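You operate a simulated robot arm through the tools that you are given. There is no shell and no other tool. Be economical: measure what you need, move in short steps, check, and stop when the job is done.

You are at the controls of a simulated two-armed robot. One attempt, no reset.

TASK
Dip the Gricato tile in blue glaze and the Yastorin tile in green glaze.
Fine: each to its line, in its own glaze alone; stand both on the cart's board, shut those two lids, leave the third lid open and the third tile alone; the cart and its board stay put; leave no drips. Set down upright: what you pick out.

Only the result counts: the job must be done as asked and must still hold three seconds after the hand-in. Knocking over, shifting, dropping, spilling or breaking anything else fails it. Lids that push on must go on centred and level and be pressed home; caps that screw on are set level and turned clockwise until they are tight.

THE ROBOT
Two 7-joint arms with two-finger parallel grippers on one trunk, on a base that drives. Base frame: it is fixed to the floor where the robot stands at the start and does not move with it; the origin is under the middle of the robot, x ahead of it, y to its left, z up; the surface under the hand at the start is at about z = 852. Lengths are in mm, angles in rad, forces in N, time in s.
The left shoulder is at the start at [50, 165, 1255], the right one opposite. With the tool pointing down near the work surface each hand reaches from about 100 to 680 mm from the robot's upright axis, wherever it stands, measured 20 degrees to its own side. Places, roughly: blue bucket [300, -600, 900]; blue lid [500, -600, 1200]; cream bucket [200, -900, 900]; green bucket [400, -300, 900]; green lid [600, -400, 1200]; green-handled board [-1250, -250, 750]; something [400, -700, 800]; top of the board with green handles [-1200, -300, 800]. Payload 3.91 kg a hand.
Tool frame (each hand has its own): the origin (TCP) lies between the finger pads and is the grasp point; the fingertips stand 30 mm ahead of it; z points along the fingers, y is the line along which they close. The gripper opens to 110 mm. The fingers are 20 mm wide and 10 mm thick; the gripper's body (48 by 112 mm) begins 55 mm behind the TCP.
Orientation is told as [roll, pitch, yaw] about the base's x, y, z axes, in that order, counted from this pose: with the fingers straight down and closing along the base's y, the tool's x points along the base's -x, its y along +y and its z along -z.

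THE INTERFACE
- The arms move only by the tool jog_arm. It takes "left_series", "right_series" or both (then of equal length, played together; a hand with none holds still); each is a list of rows, each a list of 7 numbers: the shift along the tool's x, y, z in units of 150 mm (1.0 is 150 mm), then the turn, a rotation vector about the tool's x, y, z in units of 180 degrees (1.0 is 180 degrees), then the closure, from 0 (fully open) to 1 (shut). In form: [[tx, ty, tz, ax, ay, az, jaw], ...]. A call has 1 to 20 rows; each row is the pose to reach, as a shift and turn from the pose commanded when the call began, along the tool's axes at that moment. A call with a number of a shift or a turn outside -1 to 1 is refused whole. Each row takes 0.2 s and may step no farther than 50 mm and 0.15 rad from the row before; otherwise, or with a gripper value out of range, the whole call is refused. A pose out of reach is approached as far as the arm can. The call stops where the force on the tool passes 40 N (or 10 N more than at its start, if that is more) or the arm is blocked; 0.2 s more then pass. Each finger travels about 45 mm/s and halts on what it meets, pressing with about 33 N; the grip force reading is that of the motor and also rises with nothing between the fingers. The clock runs only during rows and for 0.2 s after the last one: add rows that repeat a pose to give the fingers time. The reply holds the time, the measured pose of the TCP, the force on the tool along the base axes, the opening and the grip force, in the units named above and with some noise, with the torque about the TCP (base axes, N m) and any sound that the robot's microphone picked up.
- Cameras (640 x 400 px; columns grow to the right, rows downward): "scene" is now at [97.5, -69.3, 1420.1]; the picture's right is [-0.61, -0.79, 0.00], its down [-0.50, 0.39, -0.77] and it looks along [0.61, -0.47, -0.63] (base axes); focal length 228 px, centre (320, 200). "left" rides on the left gripper at [72, -17, -103] in its tool frame; the picture's right is [0.23, 0.97, 0.00], its down [-0.76, 0.18, -0.62] and it looks along [-0.61, 0.14, 0.78] (tool axes); focal length 222 px, centre (320, 200). "right" rides on the right gripper at [72, 17, -103] in its tool frame; the picture's right is [-0.23, 0.97, 0.00], its down [-0.76, -0.18, -0.62] and it looks along [-0.61, -0.14, 0.78] (tool axes); focal length 222 px, centre (320, 200). There is no depth. A picture from a camera that has moved, and an enlarged one, comes with that camera's place and axes in the base frame and with its lens. The place of the scene camera against the robot may be out by one fixed shift of up to 25 mm in any direction.
- capture(camera): a new picture of that camera. The clock stands still meanwhile.
- move_column(by): slides the trunk up (or, below 0, down) by that many mm; the arms and the scene camera ride with it, the base frame stays. It gives what a move gives, with no picture.
- roll_base(legs): drives the robot by 1 to 6 legs, each [ahead, left, turn to the left] in mm, mm and rad, along the robot's own axes; the way and the turn of a leg run together, so that a leg with both is an arc; at most 1500 mm and 3.142 rad a leg. The arms and the cameras ride along, it lands a little off, and it stops where it bumps. It gives what a move gives.
- turn_head(pan, tilt): turns the head with the scene camera to pan (to the left, within 1.396 rad either way) and tilt (down, from -0.506 to 1.204), counted from straight ahead of the robot. It gives what a move gives.
- zoom(camera, box): a new picture of the part [left, top, right, bottom] of that camera's present view, enlarged. The clock stands still meanwhile.
- finish_job(): hands the job in; it is judged then, once.

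Work in short steps. Places have to be worked out from the pictures, the camera data and where the tool is seen: move nearer, look again, correct. Check each grasp and each placing, and mend what went wrong. You have 120 turns and 108 pictures in all, those below and enlarged ones among them. Open the grippers and draw the arms clear of the work before you hand the job in, unless the task says otherwise; then end with one line.

The tools are called after "Request:" as name(argument=value, ...) on one line, values as JSON. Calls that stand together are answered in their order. jog_arm: Moves the arms, as the interface text tells. Its arguments: {"type":"object","properties":{"left_series":{"type":"array"},"right_series":{"type":"array"}},"required":[]} The other tools are called the same way: move_column (by) slides the trunk up or down; roll_base (legs) drives the base; turn_head (pan, tilt) turns the head that bears the scene camera; capture (camera) takes a picture; zoom (camera, box) takes an enlarged picture of a part of a camera's view; finish_job () hands the job in.

At the start:

```text
time_s: 0.0
left_eef_pos: [352.0, -18.3, 1150.5]
left_tcp_rot: [0.0, -0.001, 0.001]
left_force: [-0.2, 0.4, 0.8]
left_torque: [0.0, -0.02, -0.02]
left_width: 110.4
left_grasp_force: 0.1
right_eef_pos: [384.6, -437.4, 998.1]
right_tcp_rot: [0.001, -0.001, 0.0]
right_force: [-0.3, 0.0, 0.7]
right_torque: [-0.04, 0.04, -0.03]
right_width: 110.1
right_grasp_force: 0.0
trunk travel left (down, up): [-475.0, 28.0]
robot x, y, heading: [2.1, -0.7, -0.002]
head pan, tilt: [-0.654, 0.684]
```

scene: 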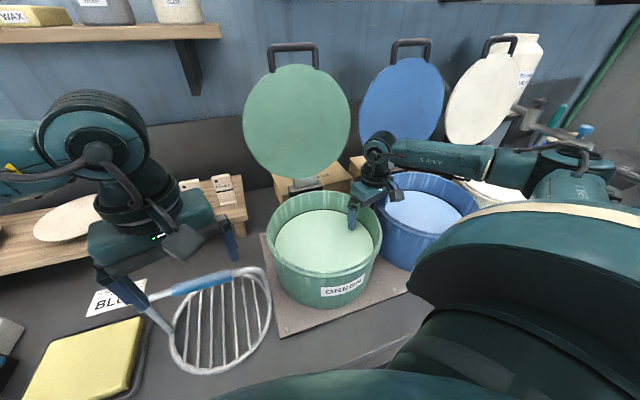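
right: 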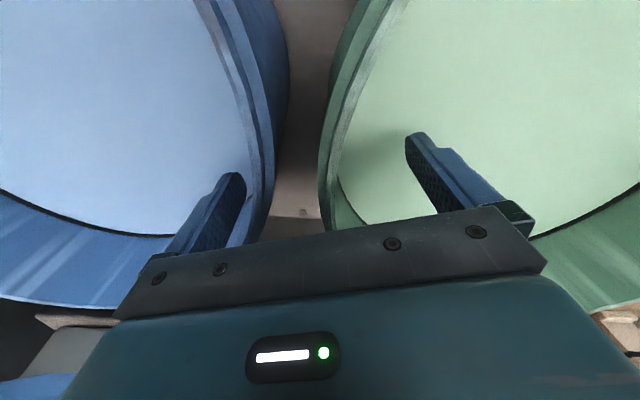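
left: 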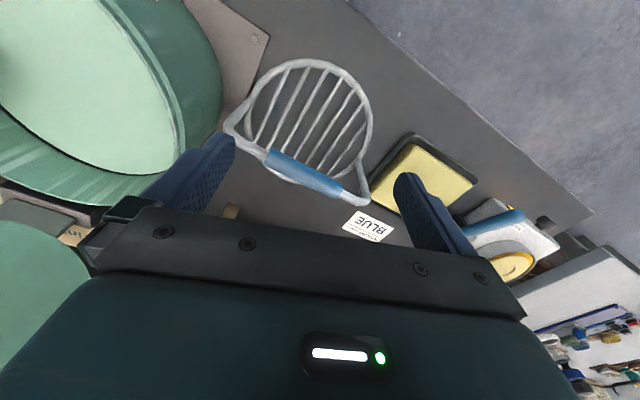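

I'll look around first: ahead-left for the tiles and notes, then the buckets.

Request:
turn_head(pan=0.1, tilt=0.6)

Request:
capture(camera="scene")

Request:
zoom(camera="left", box=[320, 120, 640, 320])

```text
time_s: 1.1
left_eef_pos: [351.4, -19.4, 1150.5]
left_tcp_rot: [0.001, 0.0, 0.002]
left_force: [-0.5, 0.6, 0.7]
left_torque: [0.01, -0.02, -0.01]
left_width: 110.1
left_grasp_force: 0.0
right_eef_pos: [384.5, -438.9, 1000.4]
right_tcp_rot: [-0.001, 0.001, 0.001]
right_force: [-0.2, -0.3, -0.1]
right_torque: [-0.03, 0.02, 0.02]
right_width: 110.2
right_grasp_force: 0.1
trunk travel left (down, up): [-475.0, 28.0]
robot x, y, heading: [-5.3, 2.4, 0.0]
head pan, tilt: [0.099, 0.6]
```

```text
104 pictures are left
camera scene: at [117.7, -8.5, 1427.4], right [0.1, -1.0, 0.0], down [-0.56, -0.06, -0.83], along [0.82, 0.08, -0.56], focal length 228 px, centre (320, 200)
```

scene: 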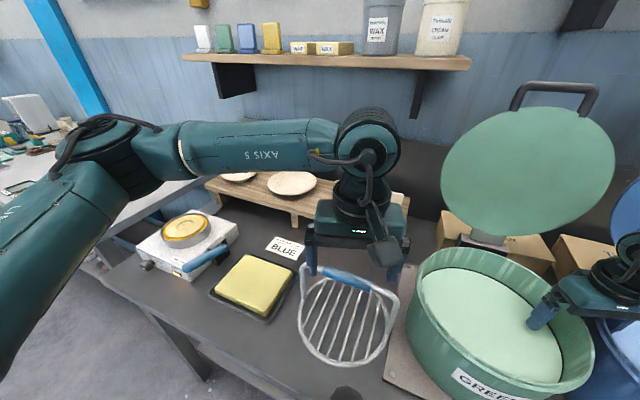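

```text
2.00 times, centred on (480, 220) of left
camera zoom: at [279.5, -33.9, 1252.7], right [-0.23, 0.97, 0.0], down [0.76, 0.18, 0.62], along [0.61, 0.14, -0.78], focal length 444 px, centre (0, 160)
```

zoom: 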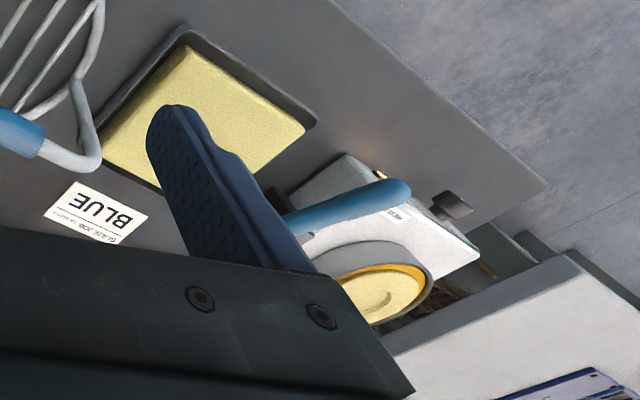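

The tiles aren't clear yet; I zoom on the card and the small items on the riser, and look to the right.

Request:
zoom(camera="scene", box=[180, 130, 440, 292])

Request:
turn_head(pan=-1.3, tilt=0.7)

Request:
capture(camera="scene")

```text
2.46 times, centred on (310, 211) of scene
camera zoom: at [117.7, -8.5, 1427.4], right [0.1, -1.0, 0.0], down [-0.56, -0.06, -0.83], along [0.82, 0.08, -0.56], focal length 561 px, centre (345, 173)
```

zoom: 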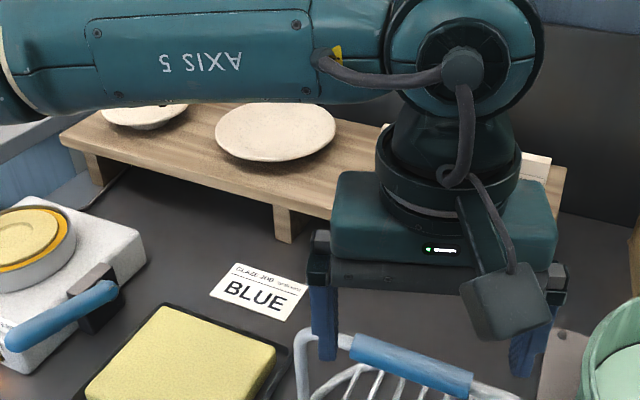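

```text
time_s: 2.6
left_eef_pos: [351.7, -18.6, 1150.6]
left_tcp_rot: [0.0, 0.0, 0.003]
left_force: [0.6, 0.3, 0.6]
left_torque: [0.05, 0.0, 0.04]
left_width: 110.0
left_grasp_force: 0.1
right_eef_pos: [384.2, -438.4, 1000.1]
right_tcp_rot: [0.0, 0.0, -0.001]
right_force: [0.2, 1.1, 0.3]
right_torque: [-0.01, 0.0, -0.01]
right_width: 110.0
right_grasp_force: 0.1
trunk travel left (down, up): [-475.0, 28.0]
robot x, y, heading: [-3.4, 0.3, -0.004]
head pan, tilt: [-1.3, 0.7]
```

```text
101 pictures are left
camera scene: at [52.5, -99.0, 1418.8], right [-0.96, -0.27, 0.0], down [-0.17, 0.62, -0.77], along [0.2, -0.74, -0.64], focal length 228 px, centre (320, 200)
```

scene: 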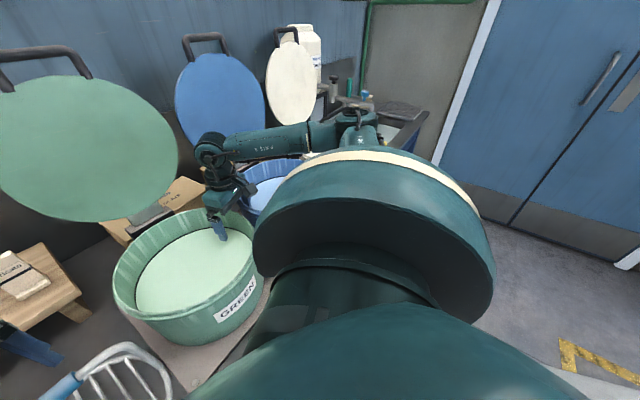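

A tile with a label lies on the right end of the riser. I zoom there, and view the riser from a different angle.

Request:
zoom(camera="scene", box=[0, 230, 128, 310])

Request:
turn_head(pan=-0.5, tilt=0.5)

Request:
capture(camera="scene")

Request:
zoom(camera="scene", box=[100, 150, 260, 250])

```text
5.00 times, centred on (64, 270) of scene
camera zoom: at [52.5, -99.0, 1418.8], right [-0.96, -0.27, 0.0], down [-0.17, 0.62, -0.77], along [0.2, -0.74, -0.64], focal length 1140 px, centre (1600, -150)
```

zoom: 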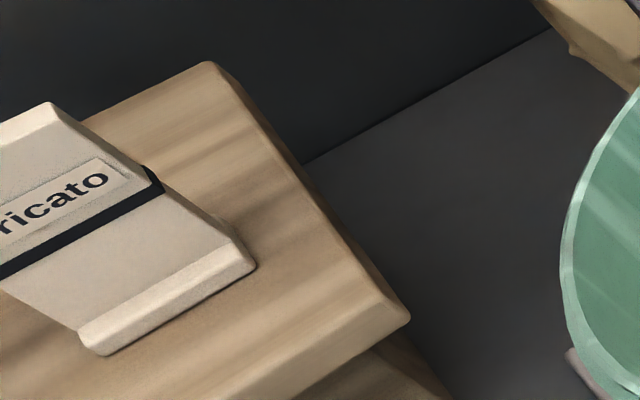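

```text
time_s: 3.8
left_eef_pos: [351.8, -17.5, 1150.0]
left_tcp_rot: [0.0, 0.0, 0.001]
left_force: [0.0, 0.0, -0.6]
left_torque: [0.02, -0.03, 0.0]
left_width: 110.0
left_grasp_force: 0.0
right_eef_pos: [384.3, -439.0, 999.4]
right_tcp_rot: [0.0, -0.001, -0.001]
right_force: [0.3, 0.1, -0.2]
right_torque: [0.0, 0.02, 0.02]
right_width: 110.0
right_grasp_force: 0.1
trunk travel left (down, up): [-475.0, 28.0]
robot x, y, heading: [-3.4, 2.2, -0.001]
head pan, tilt: [-0.499, 0.499]
```

```text
99 pictures are left
camera scene: at [109.5, -60.8, 1436.4], right [-0.48, -0.88, 0.0], down [-0.42, 0.23, -0.88], along [0.77, -0.42, -0.48], focal length 228 px, centre (320, 200)
```

scene: 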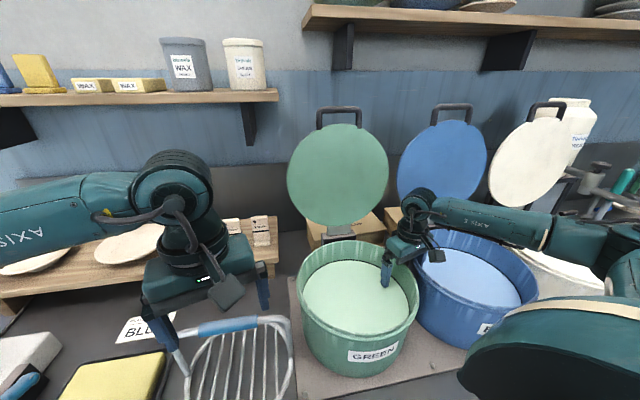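

```text
4.00 times, centred on (180, 200) of scene
camera zoom: at [109.5, -60.8, 1436.4], right [-0.48, -0.88, 0.0], down [-0.42, 0.23, -0.88], along [0.77, -0.42, -0.48], focal length 912 px, centre (880, 200)
```

zoom: 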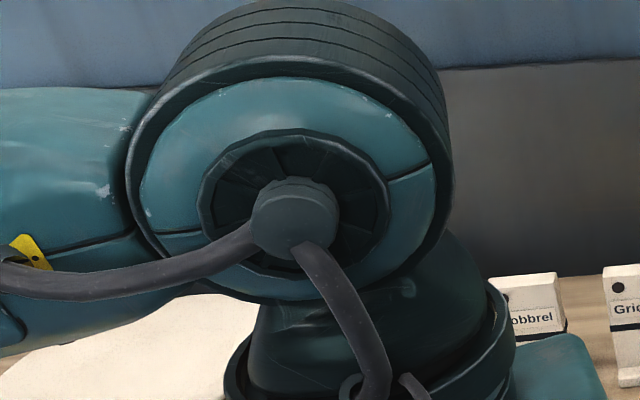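

Move the left hand aside (to its left and back) to see the riser.

Request:
jog_arm(left_series=[[0.2, 0.2, 0, 0, 0, 0, 0], [0.4, 0.4, 0, 0, 0, 0, 0], [0.6, 0.6, 0, 0, 0, 0, 0], [0.8, 0.8, 0, 0, 0, 0, 0]])

Request:
turn_head(pan=-0.2, tilt=0.6)

Request:
capture(camera="scene")

Request:
capture(camera="left")

```text
time_s: 4.9
left_eef_pos: [237.8, 99.5, 1148.8]
left_tcp_rot: [-0.004, -0.005, 0.029]
left_force: [6.0, 3.9, 0.0]
left_torque: [-0.46, 0.71, -0.28]
left_width: 110.2
left_grasp_force: 0.0
right_eef_pos: [383.8, -438.9, 998.5]
right_tcp_rot: [0.0, 0.001, -0.001]
right_force: [-0.5, -0.4, -0.5]
right_torque: [0.01, 0.0, -0.03]
right_width: 110.0
right_grasp_force: 0.1
trunk travel left (down, up): [-475.0, 28.0]
robot x, y, heading: [1.7, 4.2, 0.004]
head pan, tilt: [-0.499, 0.499]
stopped in row 4 (left hand): the force on the tool passed its limit at 48 N (the readings are from after the stop); the commanded pose is now the measured one
```

```text
time_s: 5.7
left_eef_pos: [237.2, 99.2, 1150.1]
left_tcp_rot: [-0.005, -0.004, 0.03]
left_force: [12.7, 2.9, -1.1]
left_torque: [-0.35, 1.31, -0.08]
left_width: 110.0
left_grasp_force: 0.2
right_eef_pos: [383.8, -437.6, 1000.1]
right_tcp_rot: [0.001, 0.0, 0.001]
right_force: [-0.4, 0.9, -0.5]
right_torque: [0.0, 0.02, 0.0]
right_width: 110.1
right_grasp_force: 0.0
trunk travel left (down, up): [-475.0, 28.0]
robot x, y, heading: [3.5, 1.6, -0.004]
head pan, tilt: [-0.201, 0.6]
```

```text
97 pictures are left
camera scene: at [116.3, -34.9, 1427.4], right [-0.2, -0.98, 0.0], down [-0.55, 0.11, -0.83], along [0.81, -0.17, -0.56], focal length 228 px, centre (320, 200)
```

scene: 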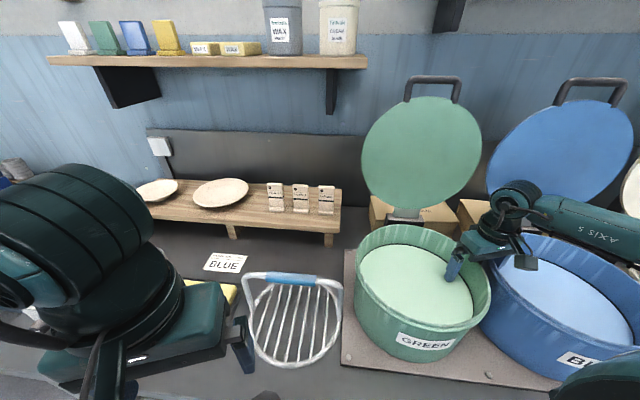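

```text
96 pictures are left
camera left: at [164.2, 82.6, 1252.4], right [-0.26, 0.97, -0.01], down [0.75, 0.2, 0.62], along [0.61, 0.16, -0.78], focal length 222 px, centre (320, 200)
```

left: 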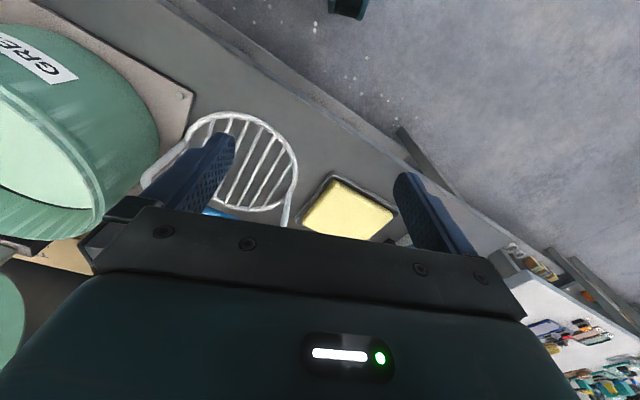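

The left hand bumped at its own body, I think; I back it off a little and zoom on the tiles and card.

Request:
jog_arm(left_series=[[-0.2, 0, 0, 0, 0, 0, 0]])

Request:
zoom(camera="scene", box=[250, 170, 350, 232])

Request:
zoom(camera="scene", box=[330, 60, 640, 254])

Request:
zoom(camera="scene", box=[190, 240, 350, 340])

```text
time_s: 6.1
left_eef_pos: [267.1, 99.8, 1149.4]
left_tcp_rot: [-0.006, -0.003, 0.026]
left_force: [0.2, 0.8, 0.0]
left_torque: [-0.01, -0.01, 0.0]
left_width: 110.0
left_grasp_force: 0.1
right_eef_pos: [385.0, -439.5, 1001.0]
right_tcp_rot: [0.0, -0.001, 0.0]
right_force: [-0.2, -0.2, 0.3]
right_torque: [-0.02, 0.0, 0.0]
right_width: 110.0
right_grasp_force: 0.0
trunk travel left (down, up): [-475.0, 28.0]
robot x, y, heading: [-0.5, -1.3, -0.004]
head pan, tilt: [-0.201, 0.6]
```

```text
6.40 times, centred on (300, 201) of scene
camera zoom: at [116.9, -34.6, 1427.3], right [-0.2, -0.98, 0.0], down [-0.55, 0.11, -0.82], along [0.81, -0.16, -0.57], focal length 1459 px, centre (448, 194)
```

zoom: 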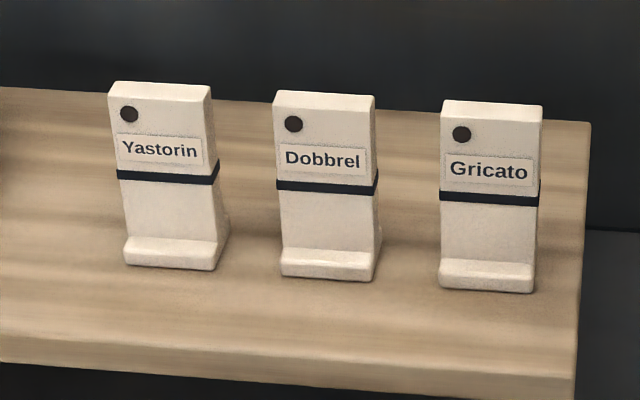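

```text
2.06 times, centred on (485, 157) of scene
camera zoom: at [116.9, -34.6, 1427.3], right [-0.2, -0.98, 0.0], down [-0.55, 0.11, -0.82], along [0.81, -0.16, -0.57], focal length 470 px, centre (-20, 289)
```

zoom: 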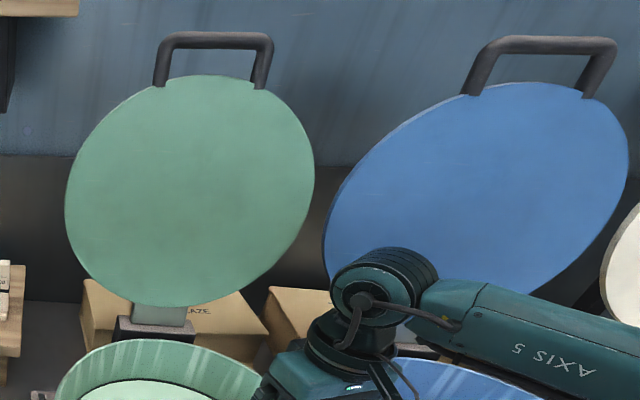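

```text
4.00 times, centred on (270, 290) of scene
camera zoom: at [116.9, -34.6, 1427.3], right [-0.2, -0.98, 0.0], down [-0.55, 0.11, -0.82], along [0.81, -0.16, -0.57], focal length 912 px, centre (520, -160)
```

zoom: 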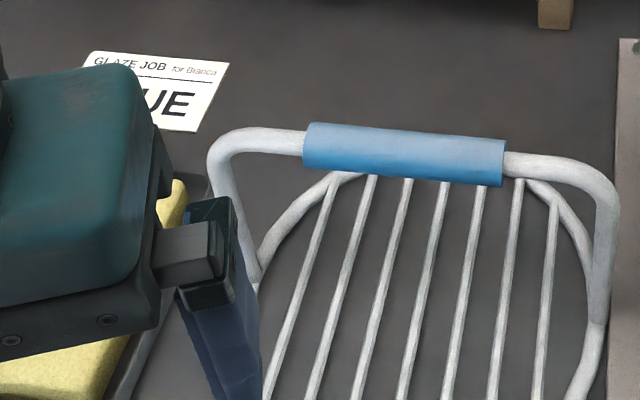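

Three labelled tiles stand on the riser; the bench runs turned about −0.32 rad to my frame. I raise the right hand clear and look down at the bench edge and base room.

Request:
jog_arm(right_series=[[0, 0, -0.3, 0, 0, 0, 0], [0, 0, -0.6, 0, 0, 0, 0], [0, 0, -0.9, 0, 0, 0, 0], [0, 0, -1, 0, 0, 0, 0]])

Request:
turn_head(pan=-0.4, tilt=1.2)

Request:
capture(camera="scene")

Request:
capture(camera="right")

```text
time_s: 7.1
left_eef_pos: [266.8, 99.8, 1150.0]
left_tcp_rot: [-0.005, -0.002, 0.028]
left_force: [0.0, 0.5, -0.5]
left_torque: [-0.04, -0.02, 0.01]
left_width: 110.3
left_grasp_force: 0.0
right_eef_pos: [384.5, -436.9, 1150.0]
right_tcp_rot: [0.001, 0.002, 0.0]
right_force: [0.2, 0.1, -0.1]
right_torque: [-0.03, -0.02, -0.02]
right_width: 110.0
right_grasp_force: 0.0
trunk travel left (down, up): [-475.0, 28.0]
robot x, y, heading: [-1.1, 1.6, 0.004]
head pan, tilt: [-0.201, 0.6]
```

```text
time_s: 8.1
left_eef_pos: [267.7, 101.2, 1150.0]
left_tcp_rot: [-0.005, -0.004, 0.028]
left_force: [-0.4, 0.7, 0.3]
left_torque: [-0.01, -0.04, -0.02]
left_width: 110.0
left_grasp_force: 0.1
right_eef_pos: [384.7, -438.3, 1150.4]
right_tcp_rot: [0.0, 0.001, 0.0]
right_force: [-0.4, -0.5, 0.3]
right_torque: [-0.01, 0.0, 0.04]
right_width: 109.9
right_grasp_force: 0.0
trunk travel left (down, up): [-475.0, 28.0]
robot x, y, heading: [0.5, -0.6, 0.002]
head pan, tilt: [-0.4, 1.201]
```

```text
92 pictures are left
camera scene: at [81.2, -38.9, 1382.8], right [-0.39, -0.92, 0.0], down [-0.86, 0.36, -0.36], along [0.33, -0.14, -0.93], focal length 228 px, centre (320, 200)
```

scene: 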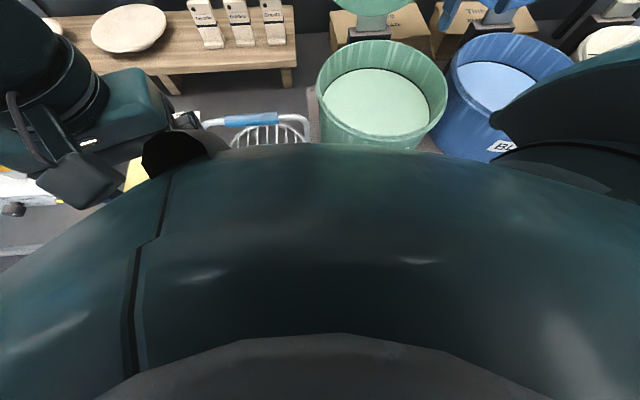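

```text
91 pictures are left
camera right: at [311.6, -422.2, 1254.1], right [0.23, 0.97, 0.0], down [0.76, -0.18, 0.62], along [0.61, -0.14, -0.78], focal length 222 px, centre (320, 200)
```

right: 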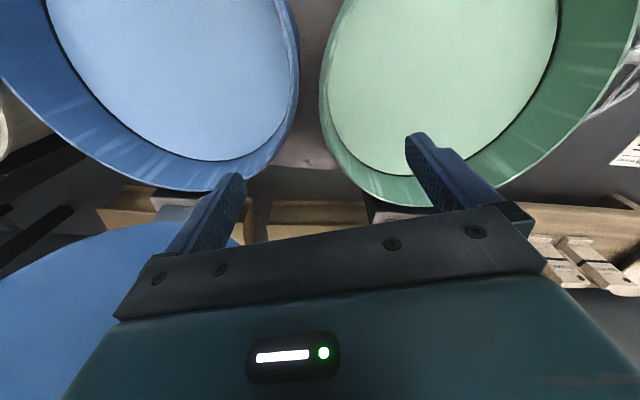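

Turn the robot to face the bench squarely, then look.

Request:
roll_base(legs=[[0, 0, -0.32]])

Request:
turn_head(pan=0, tilt=0.75)

Request:
capture(camera="scene")

Request:
capture(camera="left")

```text
time_s: 9.5
left_eef_pos: [285.3, 11.8, 1150.0]
left_tcp_rot: [-0.005, -0.005, -0.294]
left_force: [-0.1, -0.6, 0.6]
left_torque: [0.02, 0.03, 0.0]
left_width: 110.1
left_grasp_force: 0.0
right_eef_pos: [226.4, -538.7, 1149.7]
right_tcp_rot: [0.001, 0.0, -0.321]
right_force: [-0.7, -0.1, 0.5]
right_torque: [0.01, -0.04, 0.0]
right_width: 110.2
right_grasp_force: 0.1
trunk travel left (down, up): [-475.0, 28.0]
robot x, y, heading: [-1.7, -3.3, -0.321]
head pan, tilt: [-0.4, 1.201]
```

```text
time_s: 10.4
left_eef_pos: [285.0, 10.8, 1149.8]
left_tcp_rot: [-0.006, -0.005, -0.292]
left_force: [-0.6, 0.1, -0.4]
left_torque: [0.0, -0.06, 0.01]
left_width: 109.9
left_grasp_force: 0.2
right_eef_pos: [225.7, -538.8, 1150.9]
right_tcp_rot: [0.001, 0.002, -0.322]
right_force: [0.3, -1.0, -0.1]
right_torque: [0.02, -0.02, 0.04]
right_width: 109.9
right_grasp_force: 0.0
trunk travel left (down, up): [-475.0, 28.0]
robot x, y, heading: [1.8, 5.4, -0.326]
head pan, tilt: [0.0, 0.75]
```

```text
90 pictures are left
camera scene: at [106.8, -52.8, 1414.4], right [-0.32, -0.95, 0.0], down [-0.65, 0.22, -0.73], along [0.69, -0.23, -0.68], focal length 228 px, centre (320, 200)
```

scene: 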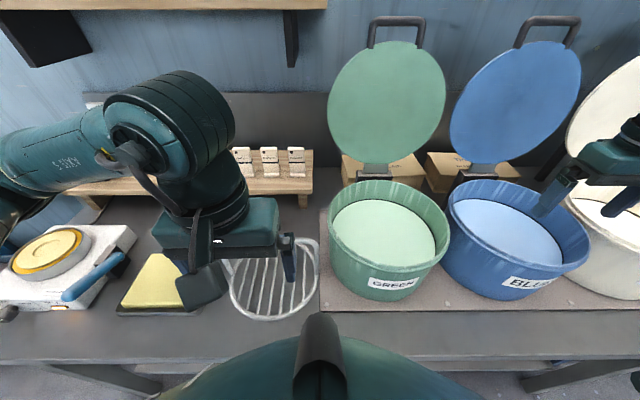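

```text
89 pictures are left
camera left: at [210.5, 17.3, 1252.4], right [0.06, 1.0, -0.01], down [0.78, -0.05, 0.62], along [0.62, -0.04, -0.78], focal length 222 px, centre (320, 200)
```

left: 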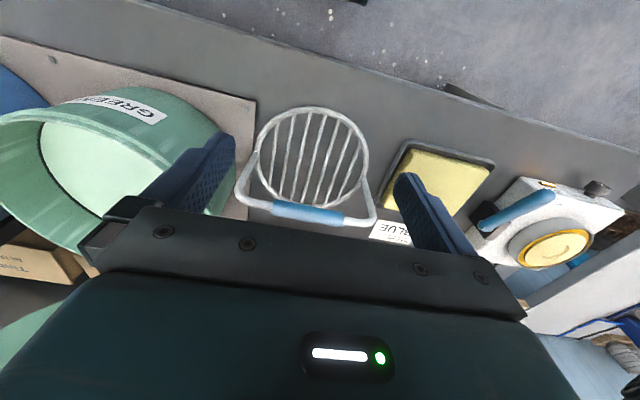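

The bench edge is about 240 ahead, tiles near 760 ahead, so I need roughly 100 mm closer. I drive forward gently.

Request:
roll_base(legs=[[50, 0, 0]])

Request:
roll_base(legs=[[50, 0, 0]])

```text
time_s: 11.3
left_eef_pos: [314.7, 0.2, 1149.9]
left_tcp_rot: [-0.005, -0.004, -0.293]
left_force: [-0.7, -0.1, 0.5]
left_torque: [-0.03, 0.02, 0.01]
left_width: 110.2
left_grasp_force: 0.1
right_eef_pos: [255.2, -548.3, 1149.8]
right_tcp_rot: [0.001, -0.003, -0.321]
right_force: [-0.4, -1.3, -0.2]
right_torque: [-0.02, -0.02, 0.03]
right_width: 110.2
right_grasp_force: 0.2
trunk travel left (down, up): [-475.0, 28.0]
robot x, y, heading: [29.0, -8.6, -0.322]
head pan, tilt: [0.0, 0.75]
stopped in leg 1: the robot was blocked; the commanded pose is now the measured one
```

```text
time_s: 12.1
left_eef_pos: [314.9, 0.7, 1150.2]
left_tcp_rot: [-0.004, -0.002, -0.293]
left_force: [-0.6, -0.7, -0.1]
left_torque: [0.0, 0.01, -0.04]
left_width: 110.1
left_grasp_force: 0.1
right_eef_pos: [257.3, -548.5, 1150.6]
right_tcp_rot: [-0.001, 0.0, -0.324]
right_force: [0.4, -0.4, 0.2]
right_torque: [0.02, 0.0, -0.02]
right_width: 110.1
right_grasp_force: 0.1
trunk travel left (down, up): [-475.0, 28.0]
robot x, y, heading: [28.5, -10.1, -0.322]
head pan, tilt: [0.0, 0.75]
stopped in leg 1: the robot was blocked; the commanded pose is now the measured one
```

Blocked at ~30 mm ahead: the base touches the bench underframe. Now move the left hand toward the tiles for a close look.

Request:
jog_arm(left_series=[[-0.3, 0, 0, 0, 0, 0.009, 0], [-0.6, 0, 0, 0, 0, 0.009, 0], [-0.9, 0, 0, 0, 0, 0.009, 0], [-1, 0, 0, 0, 0, 0.009, 0]])

Request:
capture(camera="left")

Request:
capture(camera="scene")

```text
time_s: 13.1
left_eef_pos: [458.5, -41.6, 1149.0]
left_tcp_rot: [-0.005, -0.003, -0.322]
left_force: [-1.3, 0.4, -0.3]
left_torque: [-0.01, 0.0, 0.03]
left_width: 110.0
left_grasp_force: 0.0
right_eef_pos: [256.8, -548.3, 1151.6]
right_tcp_rot: [0.0, -0.001, -0.32]
right_force: [-0.4, 0.4, 0.1]
right_torque: [-0.02, 0.02, 0.04]
right_width: 110.1
right_grasp_force: 0.0
trunk travel left (down, up): [-475.0, 28.0]
robot x, y, heading: [24.1, -5.7, -0.321]
head pan, tilt: [0.0, 0.75]
```

```text
88 pictures are left
camera left: at [384.1, -33.2, 1252.6], right [0.09, 1.0, 0.0], down [0.78, -0.07, 0.62], along [0.62, -0.06, -0.78], focal length 222 px, centre (320, 200)
```

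left: 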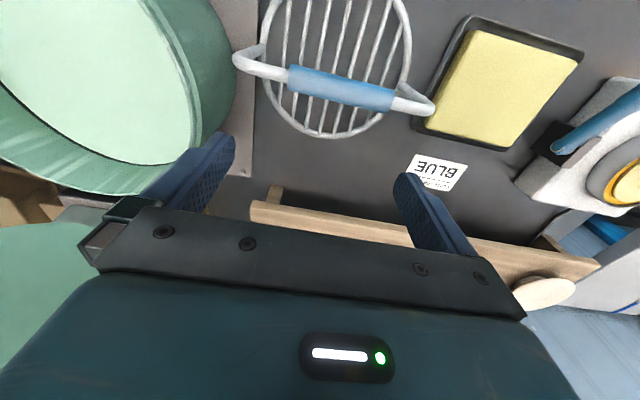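

```text
87 pictures are left
camera scene: at [136.5, -62.7, 1414.5], right [-0.32, -0.95, 0.0], down [-0.65, 0.22, -0.73], along [0.69, -0.23, -0.68], focal length 228 px, centre (320, 200)
```

scene: 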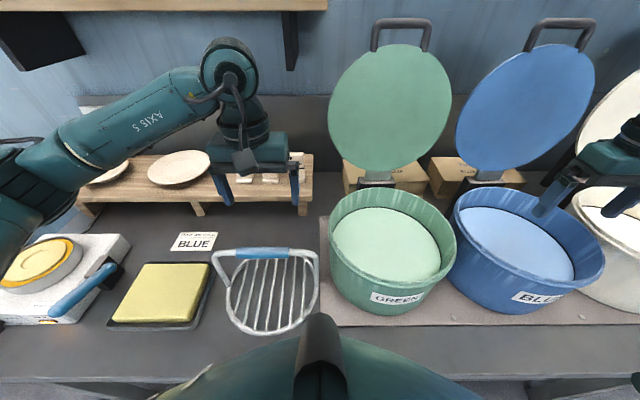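

The hand camera looks forward-down (image upside down). I advance the left hand 150 mm and pitch it forward about 35° to extend reach and see the tiles.

Request:
jog_arm(left_series=[[-0.2, 0, 0, 0, -0.04, 0, 0], [-0.4, 0, 0, 0, -0.08, 0, 0], [-0.6, 0, 0, 0, -0.12, 0, 0], [-0.8, 0, 0, 0, -0.16, 0, 0], [-1, 0, 0, 0, -0.2, 0, 0]])

Request:
capture(camera="left")

```text
time_s: 14.2
left_eef_pos: [602.2, -91.2, 1149.1]
left_tcp_rot: [-0.005, -0.632, -0.321]
left_force: [0.6, -0.5, -1.1]
left_torque: [0.01, 0.02, -0.02]
left_width: 109.8
left_grasp_force: 0.0
right_eef_pos: [256.6, -547.9, 1148.8]
right_tcp_rot: [0.0, 0.001, -0.32]
right_force: [0.4, 0.0, 0.6]
right_torque: [0.03, -0.02, 0.01]
right_width: 110.0
right_grasp_force: 0.0
trunk travel left (down, up): [-475.0, 28.0]
robot x, y, heading: [29.6, -12.7, -0.317]
head pan, tilt: [0.0, 0.75]
```

```text
86 pictures are left
camera left: at [483.7, -66.8, 1190.0], right [0.13, 0.98, -0.14], down [0.29, 0.09, 0.95], along [0.95, -0.17, -0.27], focal length 222 px, centre (320, 200)
```

left: 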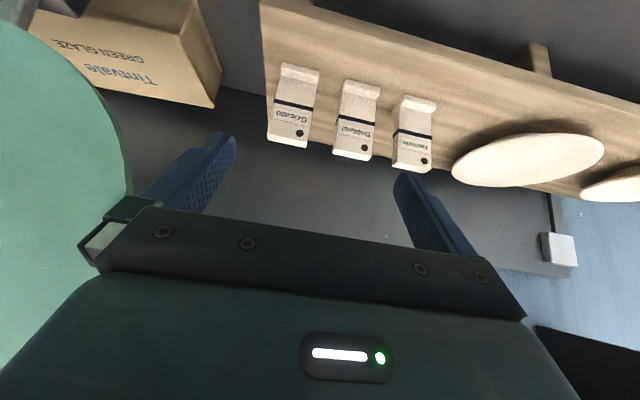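

Now the tiles are well in view; zoom for measuring.

Request:
zoom(camera="left", box=[250, 40, 450, 165])

```text
3.20 times, centred on (350, 102) of left
camera zoom: at [483.7, -66.8, 1190.0], right [0.13, 0.98, -0.14], down [0.29, 0.09, 0.95], along [0.95, -0.17, -0.27], focal length 711 px, centre (224, 512)
```

zoom: 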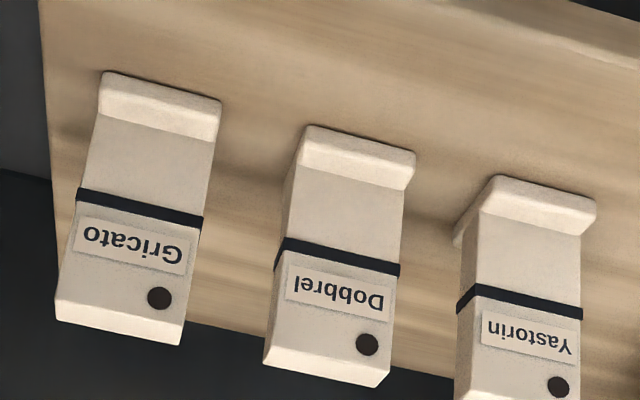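

Tiles are at about u=754 (bench-normal), v=73/170/270, tops ≈1034, lines ≈974. I try the left hand out over Yastorin, jaws partly closed to ~84 mm, staying above the tile tops.

Request:
jog_arm(left_series=[[-0.13, 0.162, 0.149, 0, 0, 0, 0.236], [-0.26, 0.324, 0.298, 0, 0, 0, 0.236], [-0.39, 0.486, 0.447, 0, 0, 0, 0.236], [-0.52, 0.648, 0.596, 0, 0, 0, 0.236], [-0.65, 0.81, 0.745, 0, 0, 0, 0.236], [-0.783, 0.973, 0.895, 0, 0, 0, 0.236]])

Request:
capture(camera="left")

```text
time_s: 15.7
left_eef_pos: [812.4, -8.5, 1112.4]
left_tcp_rot: [-0.005, -0.631, -0.32]
left_force: [-0.3, -0.6, -0.3]
left_torque: [-0.02, -0.01, -0.02]
left_width: 83.5
left_grasp_force: 0.1
right_eef_pos: [257.4, -548.9, 1149.2]
right_tcp_rot: [0.0, 0.001, -0.321]
right_force: [-1.0, 0.6, -0.6]
right_torque: [0.01, 0.03, -0.03]
right_width: 110.2
right_grasp_force: 0.1
trunk travel left (down, up): [-475.0, 28.0]
robot x, y, heading: [31.7, -14.0, -0.32]
head pan, tilt: [0.0, 0.75]
```

```text
84 pictures are left
camera left: at [693.8, 16.1, 1151.1], right [0.13, 0.98, -0.14], down [0.29, 0.09, 0.95], along [0.95, -0.17, -0.27], focal length 222 px, centre (320, 200)
```

left: 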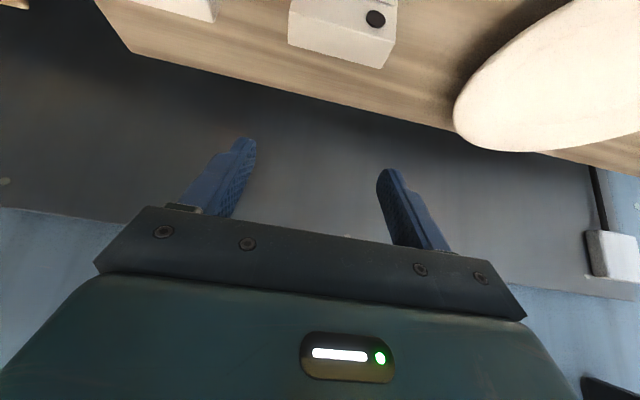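

Triangulating the hole in both views puts Yastorin at u≈725, v≈243, top ≈1065 (riser ≈956) — nearer than assumed. Zoom for thickness.

Request:
zoom(camera="left", box=[230, 0, 450, 137])

```text
2.91 times, centred on (340, 68) of left
camera zoom: at [693.8, 16.1, 1151.1], right [0.13, 0.98, -0.14], down [0.29, 0.09, 0.95], along [0.95, -0.17, -0.27], focal length 646 px, centre (262, 582)
```

zoom: 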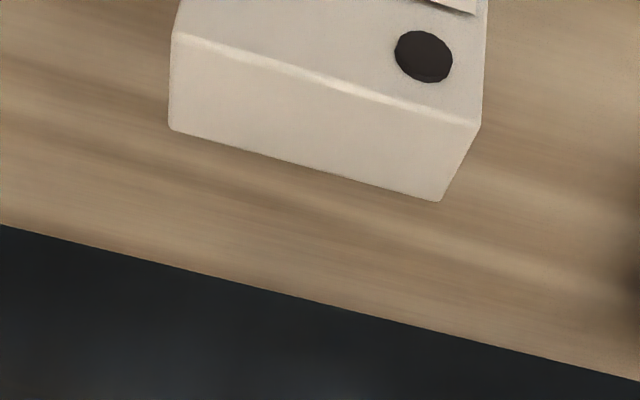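

Yastorin: slab centre u≈732, v≈245, top z≈1052, line ≈1003–1008. Move back over it and come partway down, then check alignment.

Request:
jog_arm(left_series=[[0.253, -0.027, -0.185, 0, 0, 0, 0.236], [0.253, -0.027, -0.185, 0, 0, 0, 0.236], [0.391, -0.027, 0.003, 0, 0, 0, 0.236], [0.391, -0.027, 0.003, 0, 0, 0, 0.236]])

Request:
capture(camera="left")

```text
time_s: 16.6
left_eef_pos: [765.8, 3.7, 1076.4]
left_tcp_rot: [-0.004, -0.633, -0.317]
left_force: [1.1, -1.1, -0.5]
left_torque: [0.03, 0.03, 0.04]
left_width: 84.2
left_grasp_force: 0.0
right_eef_pos: [255.8, -547.1, 1150.1]
right_tcp_rot: [0.001, 0.002, -0.32]
right_force: [0.1, 0.3, -0.3]
right_torque: [0.0, 0.0, 0.01]
right_width: 109.9
right_grasp_force: 0.0
trunk travel left (down, up): [-475.0, 28.0]
robot x, y, heading: [27.4, -9.3, -0.319]
head pan, tilt: [0.0, 0.75]
```

```text
82 pictures are left
camera left: at [647.0, 26.9, 1116.5], right [0.13, 0.98, -0.14], down [0.29, 0.09, 0.95], along [0.95, -0.17, -0.27], focal length 222 px, centre (320, 200)
```

left: 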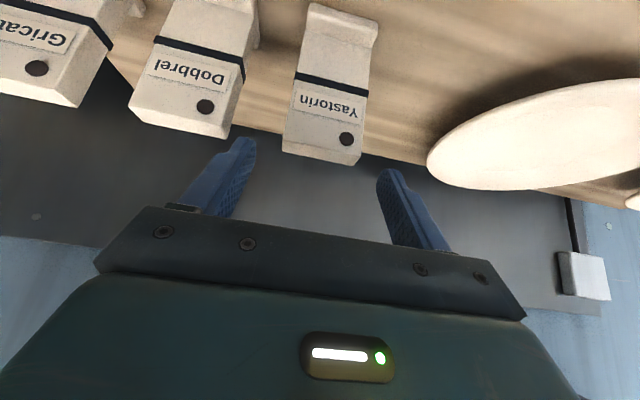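

Alignment is good (tile centred at v≈244, top ≈1053). Descend 32 mm and close.

Request:
jog_arm(left_series=[[0.063, 0, 0.086, 0, 0, 0, 0.236], [0.126, 0, 0.172, 0, 0, 0, 0.236], [0.126, 0, 0.172, 0, 0, 0, 0.236], [0.126, 0, 0.172, 0, 0, 0, 0.7], [0.126, 0, 0.172, 0, 0, 0, 0.8], [0.126, 0, 0.172, 0, 0, 0, 0.8], [0.126, 0, 0.172, 0, 0, 0, 0.8]])

Request:
capture(camera="left")

```text
time_s: 18.2
left_eef_pos: [766.6, 4.0, 1045.3]
left_tcp_rot: [-0.004, -0.632, -0.317]
left_force: [-0.3, -1.0, 0.1]
left_torque: [-0.02, 0.0, -0.02]
left_width: 49.7
left_grasp_force: 33.1
right_eef_pos: [256.9, -547.6, 1149.9]
right_tcp_rot: [0.002, 0.001, -0.321]
right_force: [0.0, -0.1, 0.2]
right_torque: [-0.02, 0.0, -0.01]
right_width: 110.2
right_grasp_force: 0.0
trunk travel left (down, up): [-475.0, 28.0]
robot x, y, heading: [26.2, -9.8, -0.323]
head pan, tilt: [0.0, 0.75]
```

```text
81 pictures are left
camera left: at [647.4, 27.2, 1084.3], right [0.13, 0.98, -0.14], down [0.29, 0.09, 0.95], along [0.95, -0.17, -0.27], focal length 222 px, centre (320, 200)
```

left: 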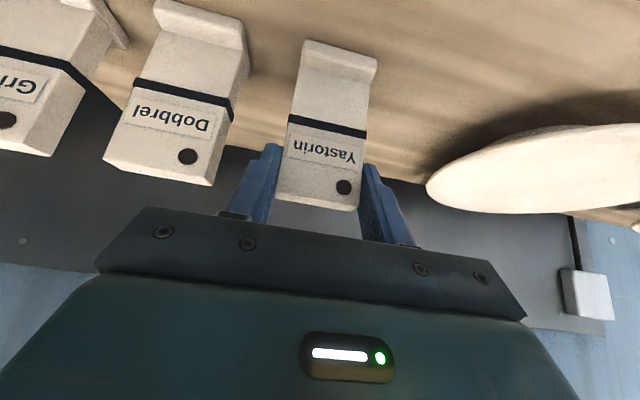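

Gripped (49.7 mm, 33 N). Lift straight up 110 mm.

Request:
jog_arm(left_series=[[-0.06, 0, -0.08, 0, 0, 0, 0.8], [-0.177, 0, -0.242, 0, 0, 0, 0.8], [-0.31, 0, -0.424, 0, 0, 0, 0.8], [-0.433, 0, -0.592, 0, 0, 0, 0.8]])

Request:
capture(camera="left")

Request:
capture(camera="scene")

```text
time_s: 19.2
left_eef_pos: [767.5, 3.6, 1153.7]
left_tcp_rot: [-0.005, -0.631, -0.319]
left_force: [-0.3, -0.1, -1.1]
left_torque: [0.0, 0.01, 0.0]
left_width: 49.7
left_grasp_force: 32.4
right_eef_pos: [255.9, -548.7, 1150.4]
right_tcp_rot: [0.0, -0.001, -0.323]
right_force: [0.2, -0.2, -1.3]
right_torque: [-0.01, 0.0, 0.05]
right_width: 109.9
right_grasp_force: 0.1
trunk travel left (down, up): [-475.0, 28.0]
robot x, y, heading: [29.8, -9.5, -0.322]
head pan, tilt: [0.0, 0.75]
```

```text
80 pictures are left
camera left: at [648.2, 27.8, 1194.2], right [0.13, 0.98, -0.14], down [0.29, 0.09, 0.95], along [0.95, -0.17, -0.27], focal length 222 px, centre (320, 200)
```

left: 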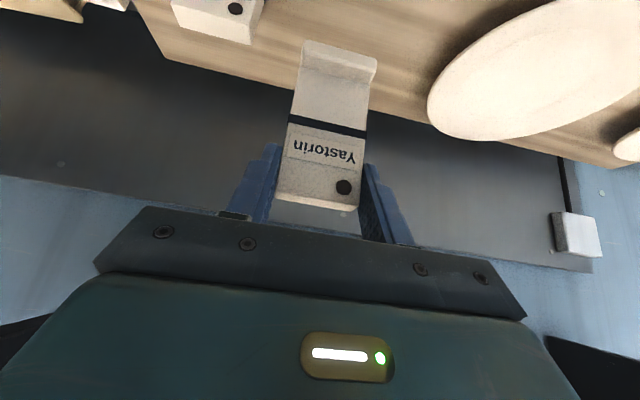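

```text
79 pictures are left
camera scene: at [136.4, -62.8, 1414.5], right [-0.32, -0.95, 0.0], down [-0.65, 0.22, -0.73], along [0.69, -0.23, -0.68], focal length 228 px, centre (320, 200)
```

scene: 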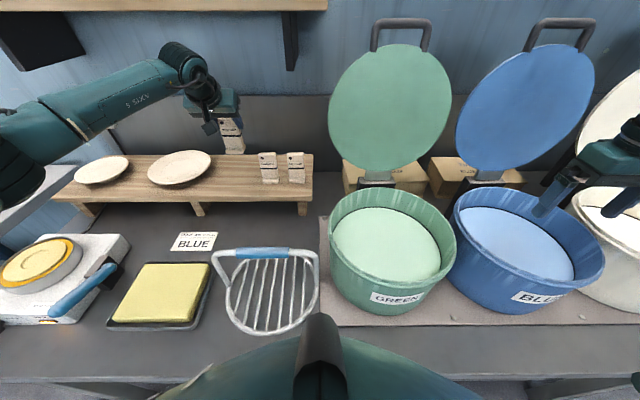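

The tile came up undisturbed. Zoom to measure the line's offset from the TCP.

Request:
zoom(camera="left", box=[240, 30, 400, 130])

Request:
zoom(camera="scene", box=[310, 170, 630, 330])

```text
4.00 times, centred on (320, 80) of left
camera zoom: at [648.2, 27.8, 1194.2], right [0.13, 0.98, -0.14], down [0.29, 0.09, 0.95], along [0.95, -0.17, -0.27], focal length 888 px, centre (320, 680)
```

zoom: 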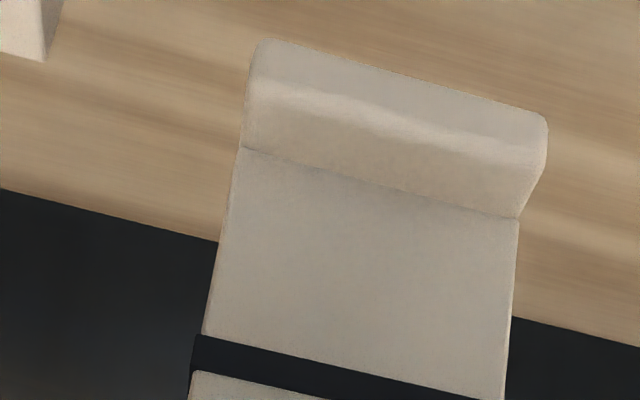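

```text
2.00 times, centred on (470, 250) of scene
camera zoom: at [136.4, -62.8, 1414.5], right [-0.32, -0.95, 0.0], down [-0.65, 0.22, -0.73], along [0.69, -0.23, -0.68], focal length 456 px, centre (20, 100)
```

zoom: 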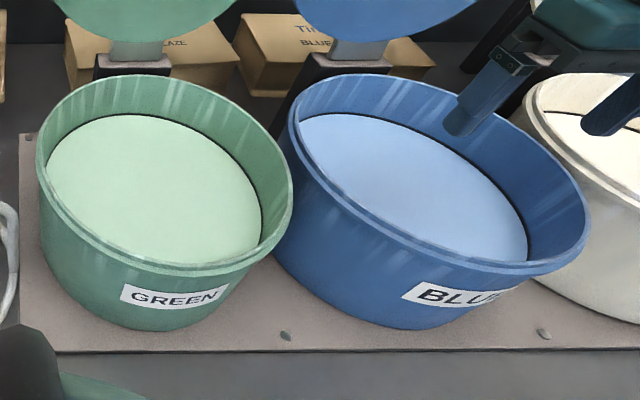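

Line sits ≈39–45 mm below the TCP, base ≈90 below. Pull the left hand back with its tile, then shift the base left so the right hand can take Gricato.

Request:
jog_arm(left_series=[[0.2, 0, -0.23, 0, 0, 0, 0.8], [0.4, 0, -0.46, 0, 0, 0, 0.8], [0.61, 0, -0.69, 0, 0, 0, 0.8], [0.811, 0, -0.925, 0, 0, 0, 0.8]])

Request:
roll_base(legs=[[-25, 0, 0], [0, 170, 0], [18, 0, 0]])

Request:
capture(camera="right")

```text
time_s: 20.2
left_eef_pos: [595.4, 62.0, 1194.5]
left_tcp_rot: [-0.007, -0.631, -0.318]
left_force: [0.5, 0.9, -0.9]
left_torque: [0.0, 0.0, 0.02]
left_width: 49.5
left_grasp_force: 33.5
right_eef_pos: [255.8, -547.9, 1149.8]
right_tcp_rot: [0.0, 0.0, -0.321]
right_force: [-0.4, 0.4, 0.7]
right_torque: [0.0, -0.04, 0.02]
right_width: 109.9
right_grasp_force: 0.0
trunk travel left (down, up): [-475.0, 28.0]
robot x, y, heading: [27.0, -9.6, -0.324]
head pan, tilt: [0.0, 0.75]
```

```text
time_s: 23.2
left_eef_pos: [643.6, 223.7, 1192.8]
left_tcp_rot: [-0.005, -0.631, -0.32]
left_force: [-0.3, -0.4, -1.7]
left_torque: [0.0, 0.01, 0.01]
left_width: 49.7
left_grasp_force: 33.2
right_eef_pos: [302.2, -387.0, 1149.3]
right_tcp_rot: [0.0, 0.0, -0.326]
right_force: [-0.9, -0.2, -0.1]
right_torque: [0.02, 0.04, 0.01]
right_width: 110.3
right_grasp_force: 0.0
trunk travel left (down, up): [-475.0, 28.0]
robot x, y, heading: [74.4, 154.7, -0.323]
head pan, tilt: [0.0, 0.75]
```

```text
76 pictures are left
camera right: at [238.5, -347.1, 1253.8], right [0.53, 0.85, 0.0], down [0.67, -0.41, 0.62], along [0.53, -0.33, -0.78], focal length 222 px, centre (320, 200)
```

right: 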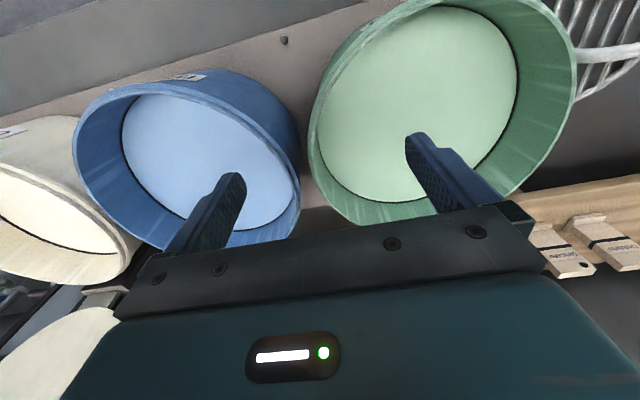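

Right hand now: sweep left in front of the lids while pitching forward.

Request:
jog_arm(right_series=[[0, 0.2, 0, 0, -0.04, 0, 0.236], [0, 0.4, 0, 0, -0.08, 0, 0.236], [0, 0.6, 0, 0, -0.12, 0, 0.236], [0, 0.8, 0, 0, -0.16, 0, 0.236], [0, 0.97, 0, 0, -0.2, 0, 0.236]])

Request:
jog_arm(right_series=[[-0.18, 0.24, 0.13, 0, 0, 0, 0.236], [-0.36, 0.48, 0.26, 0, 0, 0, 0.236], [-0.54, 0.72, 0.395, 0, 0, 0, 0.236], [-0.7, 0.97, 0.512, 0, 0, 0, 0.236]])

Request:
capture(camera="right")

```text
time_s: 24.4
left_eef_pos: [641.2, 223.8, 1194.1]
left_tcp_rot: [-0.008, -0.63, -0.319]
left_force: [0.1, -0.3, -1.2]
left_torque: [0.01, 0.01, -0.02]
left_width: 49.8
left_grasp_force: 32.9
right_eef_pos: [348.0, -245.9, 1150.5]
right_tcp_rot: [0.002, -0.632, -0.326]
right_force: [0.7, 0.1, -0.4]
right_torque: [0.01, 0.01, 0.02]
right_width: 84.1
right_grasp_force: 0.1
trunk travel left (down, up): [-475.0, 28.0]
robot x, y, heading: [74.6, 152.5, -0.328]
head pan, tilt: [0.0, 0.75]
```

```text
time_s: 25.4
left_eef_pos: [642.6, 224.9, 1194.2]
left_tcp_rot: [-0.007, -0.63, -0.32]
left_force: [0.6, 0.5, -1.5]
left_torque: [0.0, 0.01, -0.01]
left_width: 49.7
left_grasp_force: 33.1
right_eef_pos: [517.5, -149.5, 1150.3]
right_tcp_rot: [-0.003, -0.628, -0.322]
right_force: [0.2, 0.2, -0.1]
right_torque: [-0.03, 0.01, 0.0]
right_width: 83.9
right_grasp_force: 0.0
trunk travel left (down, up): [-475.0, 28.0]
robot x, y, heading: [76.8, 152.8, -0.322]
head pan, tilt: [0.0, 0.75]
```

```text
75 pictures are left
camera right: at [409.2, -96.9, 1191.7], right [0.49, 0.86, 0.13], down [0.18, -0.25, 0.95], along [0.86, -0.44, -0.28], focal length 222 px, centre (320, 200)
```

right: 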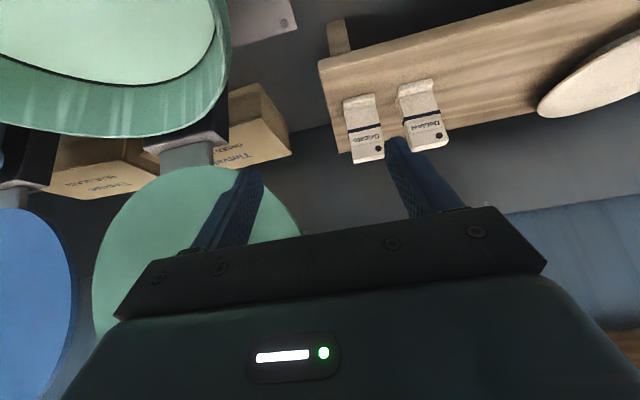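

Gricato seen at v≈70–77, z top ≈1050. Move above it.

Request:
jog_arm(right_series=[[-0.16, 0.07, 0.19, 0, 0, 0, 0.236], [-0.32, 0.14, 0.38, 0, 0, 0, 0.236], [-0.48, 0.21, 0.57, 0, 0, 0, 0.236], [-0.65, 0.28, 0.77, 0, 0, 0, 0.236], [-0.818, 0.347, 0.971, 0, 0, 0, 0.236]])

Request:
capture(camera="right")

```text
time_s: 26.6
left_eef_pos: [641.9, 224.3, 1193.4]
left_tcp_rot: [-0.006, -0.629, -0.32]
left_force: [0.0, 0.6, -2.0]
left_torque: [0.01, 0.0, -0.01]
left_width: 49.5
left_grasp_force: 32.5
right_eef_pos: [710.5, -159.3, 1104.3]
right_tcp_rot: [-0.001, -0.63, -0.32]
right_force: [-0.1, -1.0, 0.5]
right_torque: [-0.03, 0.02, 0.01]
right_width: 84.1
right_grasp_force: 0.1
trunk travel left (down, up): [-475.0, 28.0]
robot x, y, heading: [79.1, 152.5, -0.325]
head pan, tilt: [0.0, 0.75]
```

```text
74 pictures are left
camera right: at [602.0, -106.7, 1145.0], right [0.48, 0.87, 0.13], down [0.18, -0.25, 0.95], along [0.86, -0.44, -0.27], focal length 222 px, centre (320, 200)
```

right: 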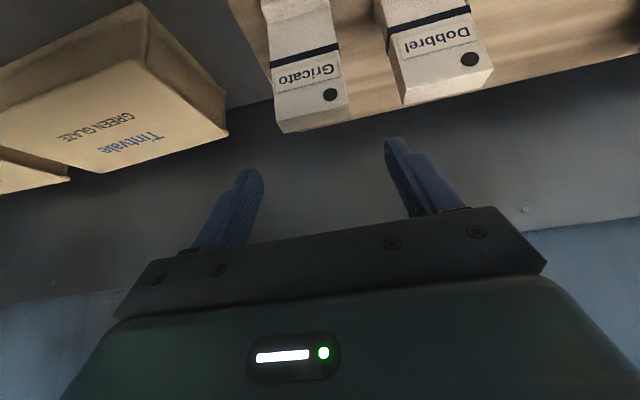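

Aligned (tile v≈74, TCP v≈74, u good). Descend 59 mm and close.

Request:
jog_arm(right_series=[[0.117, 0, 0.16, 0, 0, 0, 0.236], [0.2, 0, 0.27, 0, 0, 0, 0.236], [0.232, 0, 0.32, 0, 0, 0, 0.236], [0.232, 0, 0.32, 0, 0, 0, 0.236], [0.232, 0, 0.32, 0, 0, 0, 0.7], [0.232, 0, 0.32, 0, 0, 0, 0.8], [0.232, 0, 0.32, 0, 0, 0, 0.8], [0.232, 0, 0.32, 0, 0, 0, 0.8]])

Request:
capture(camera="right")

```text
time_s: 28.4
left_eef_pos: [641.2, 223.7, 1194.1]
left_tcp_rot: [-0.006, -0.63, -0.317]
left_force: [0.3, 0.6, -0.3]
left_torque: [0.01, -0.01, 0.02]
left_width: 49.6
left_grasp_force: 33.1
right_eef_pos: [710.2, -161.7, 1044.1]
right_tcp_rot: [0.001, -0.628, -0.324]
right_force: [0.5, 0.2, -0.6]
right_torque: [-0.02, -0.03, -0.02]
right_width: 49.5
right_grasp_force: 33.2
trunk travel left (down, up): [-475.0, 28.0]
robot x, y, heading: [76.7, 152.5, -0.324]
head pan, tilt: [0.0, 0.75]
```

```text
73 pictures are left
camera right: at [601.0, -107.6, 1086.2], right [0.48, 0.86, 0.13], down [0.18, -0.25, 0.95], along [0.86, -0.44, -0.28], focal length 222 px, centre (320, 200)
```

right: 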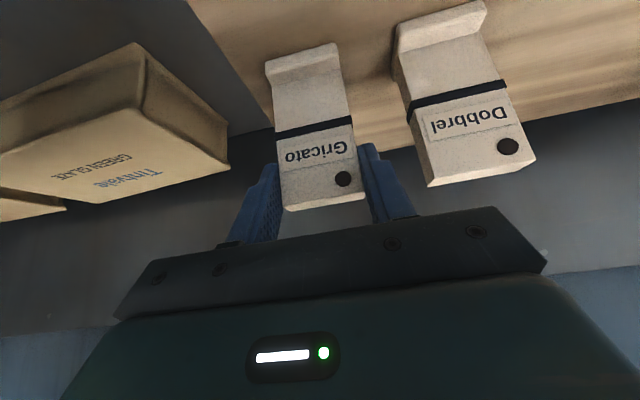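

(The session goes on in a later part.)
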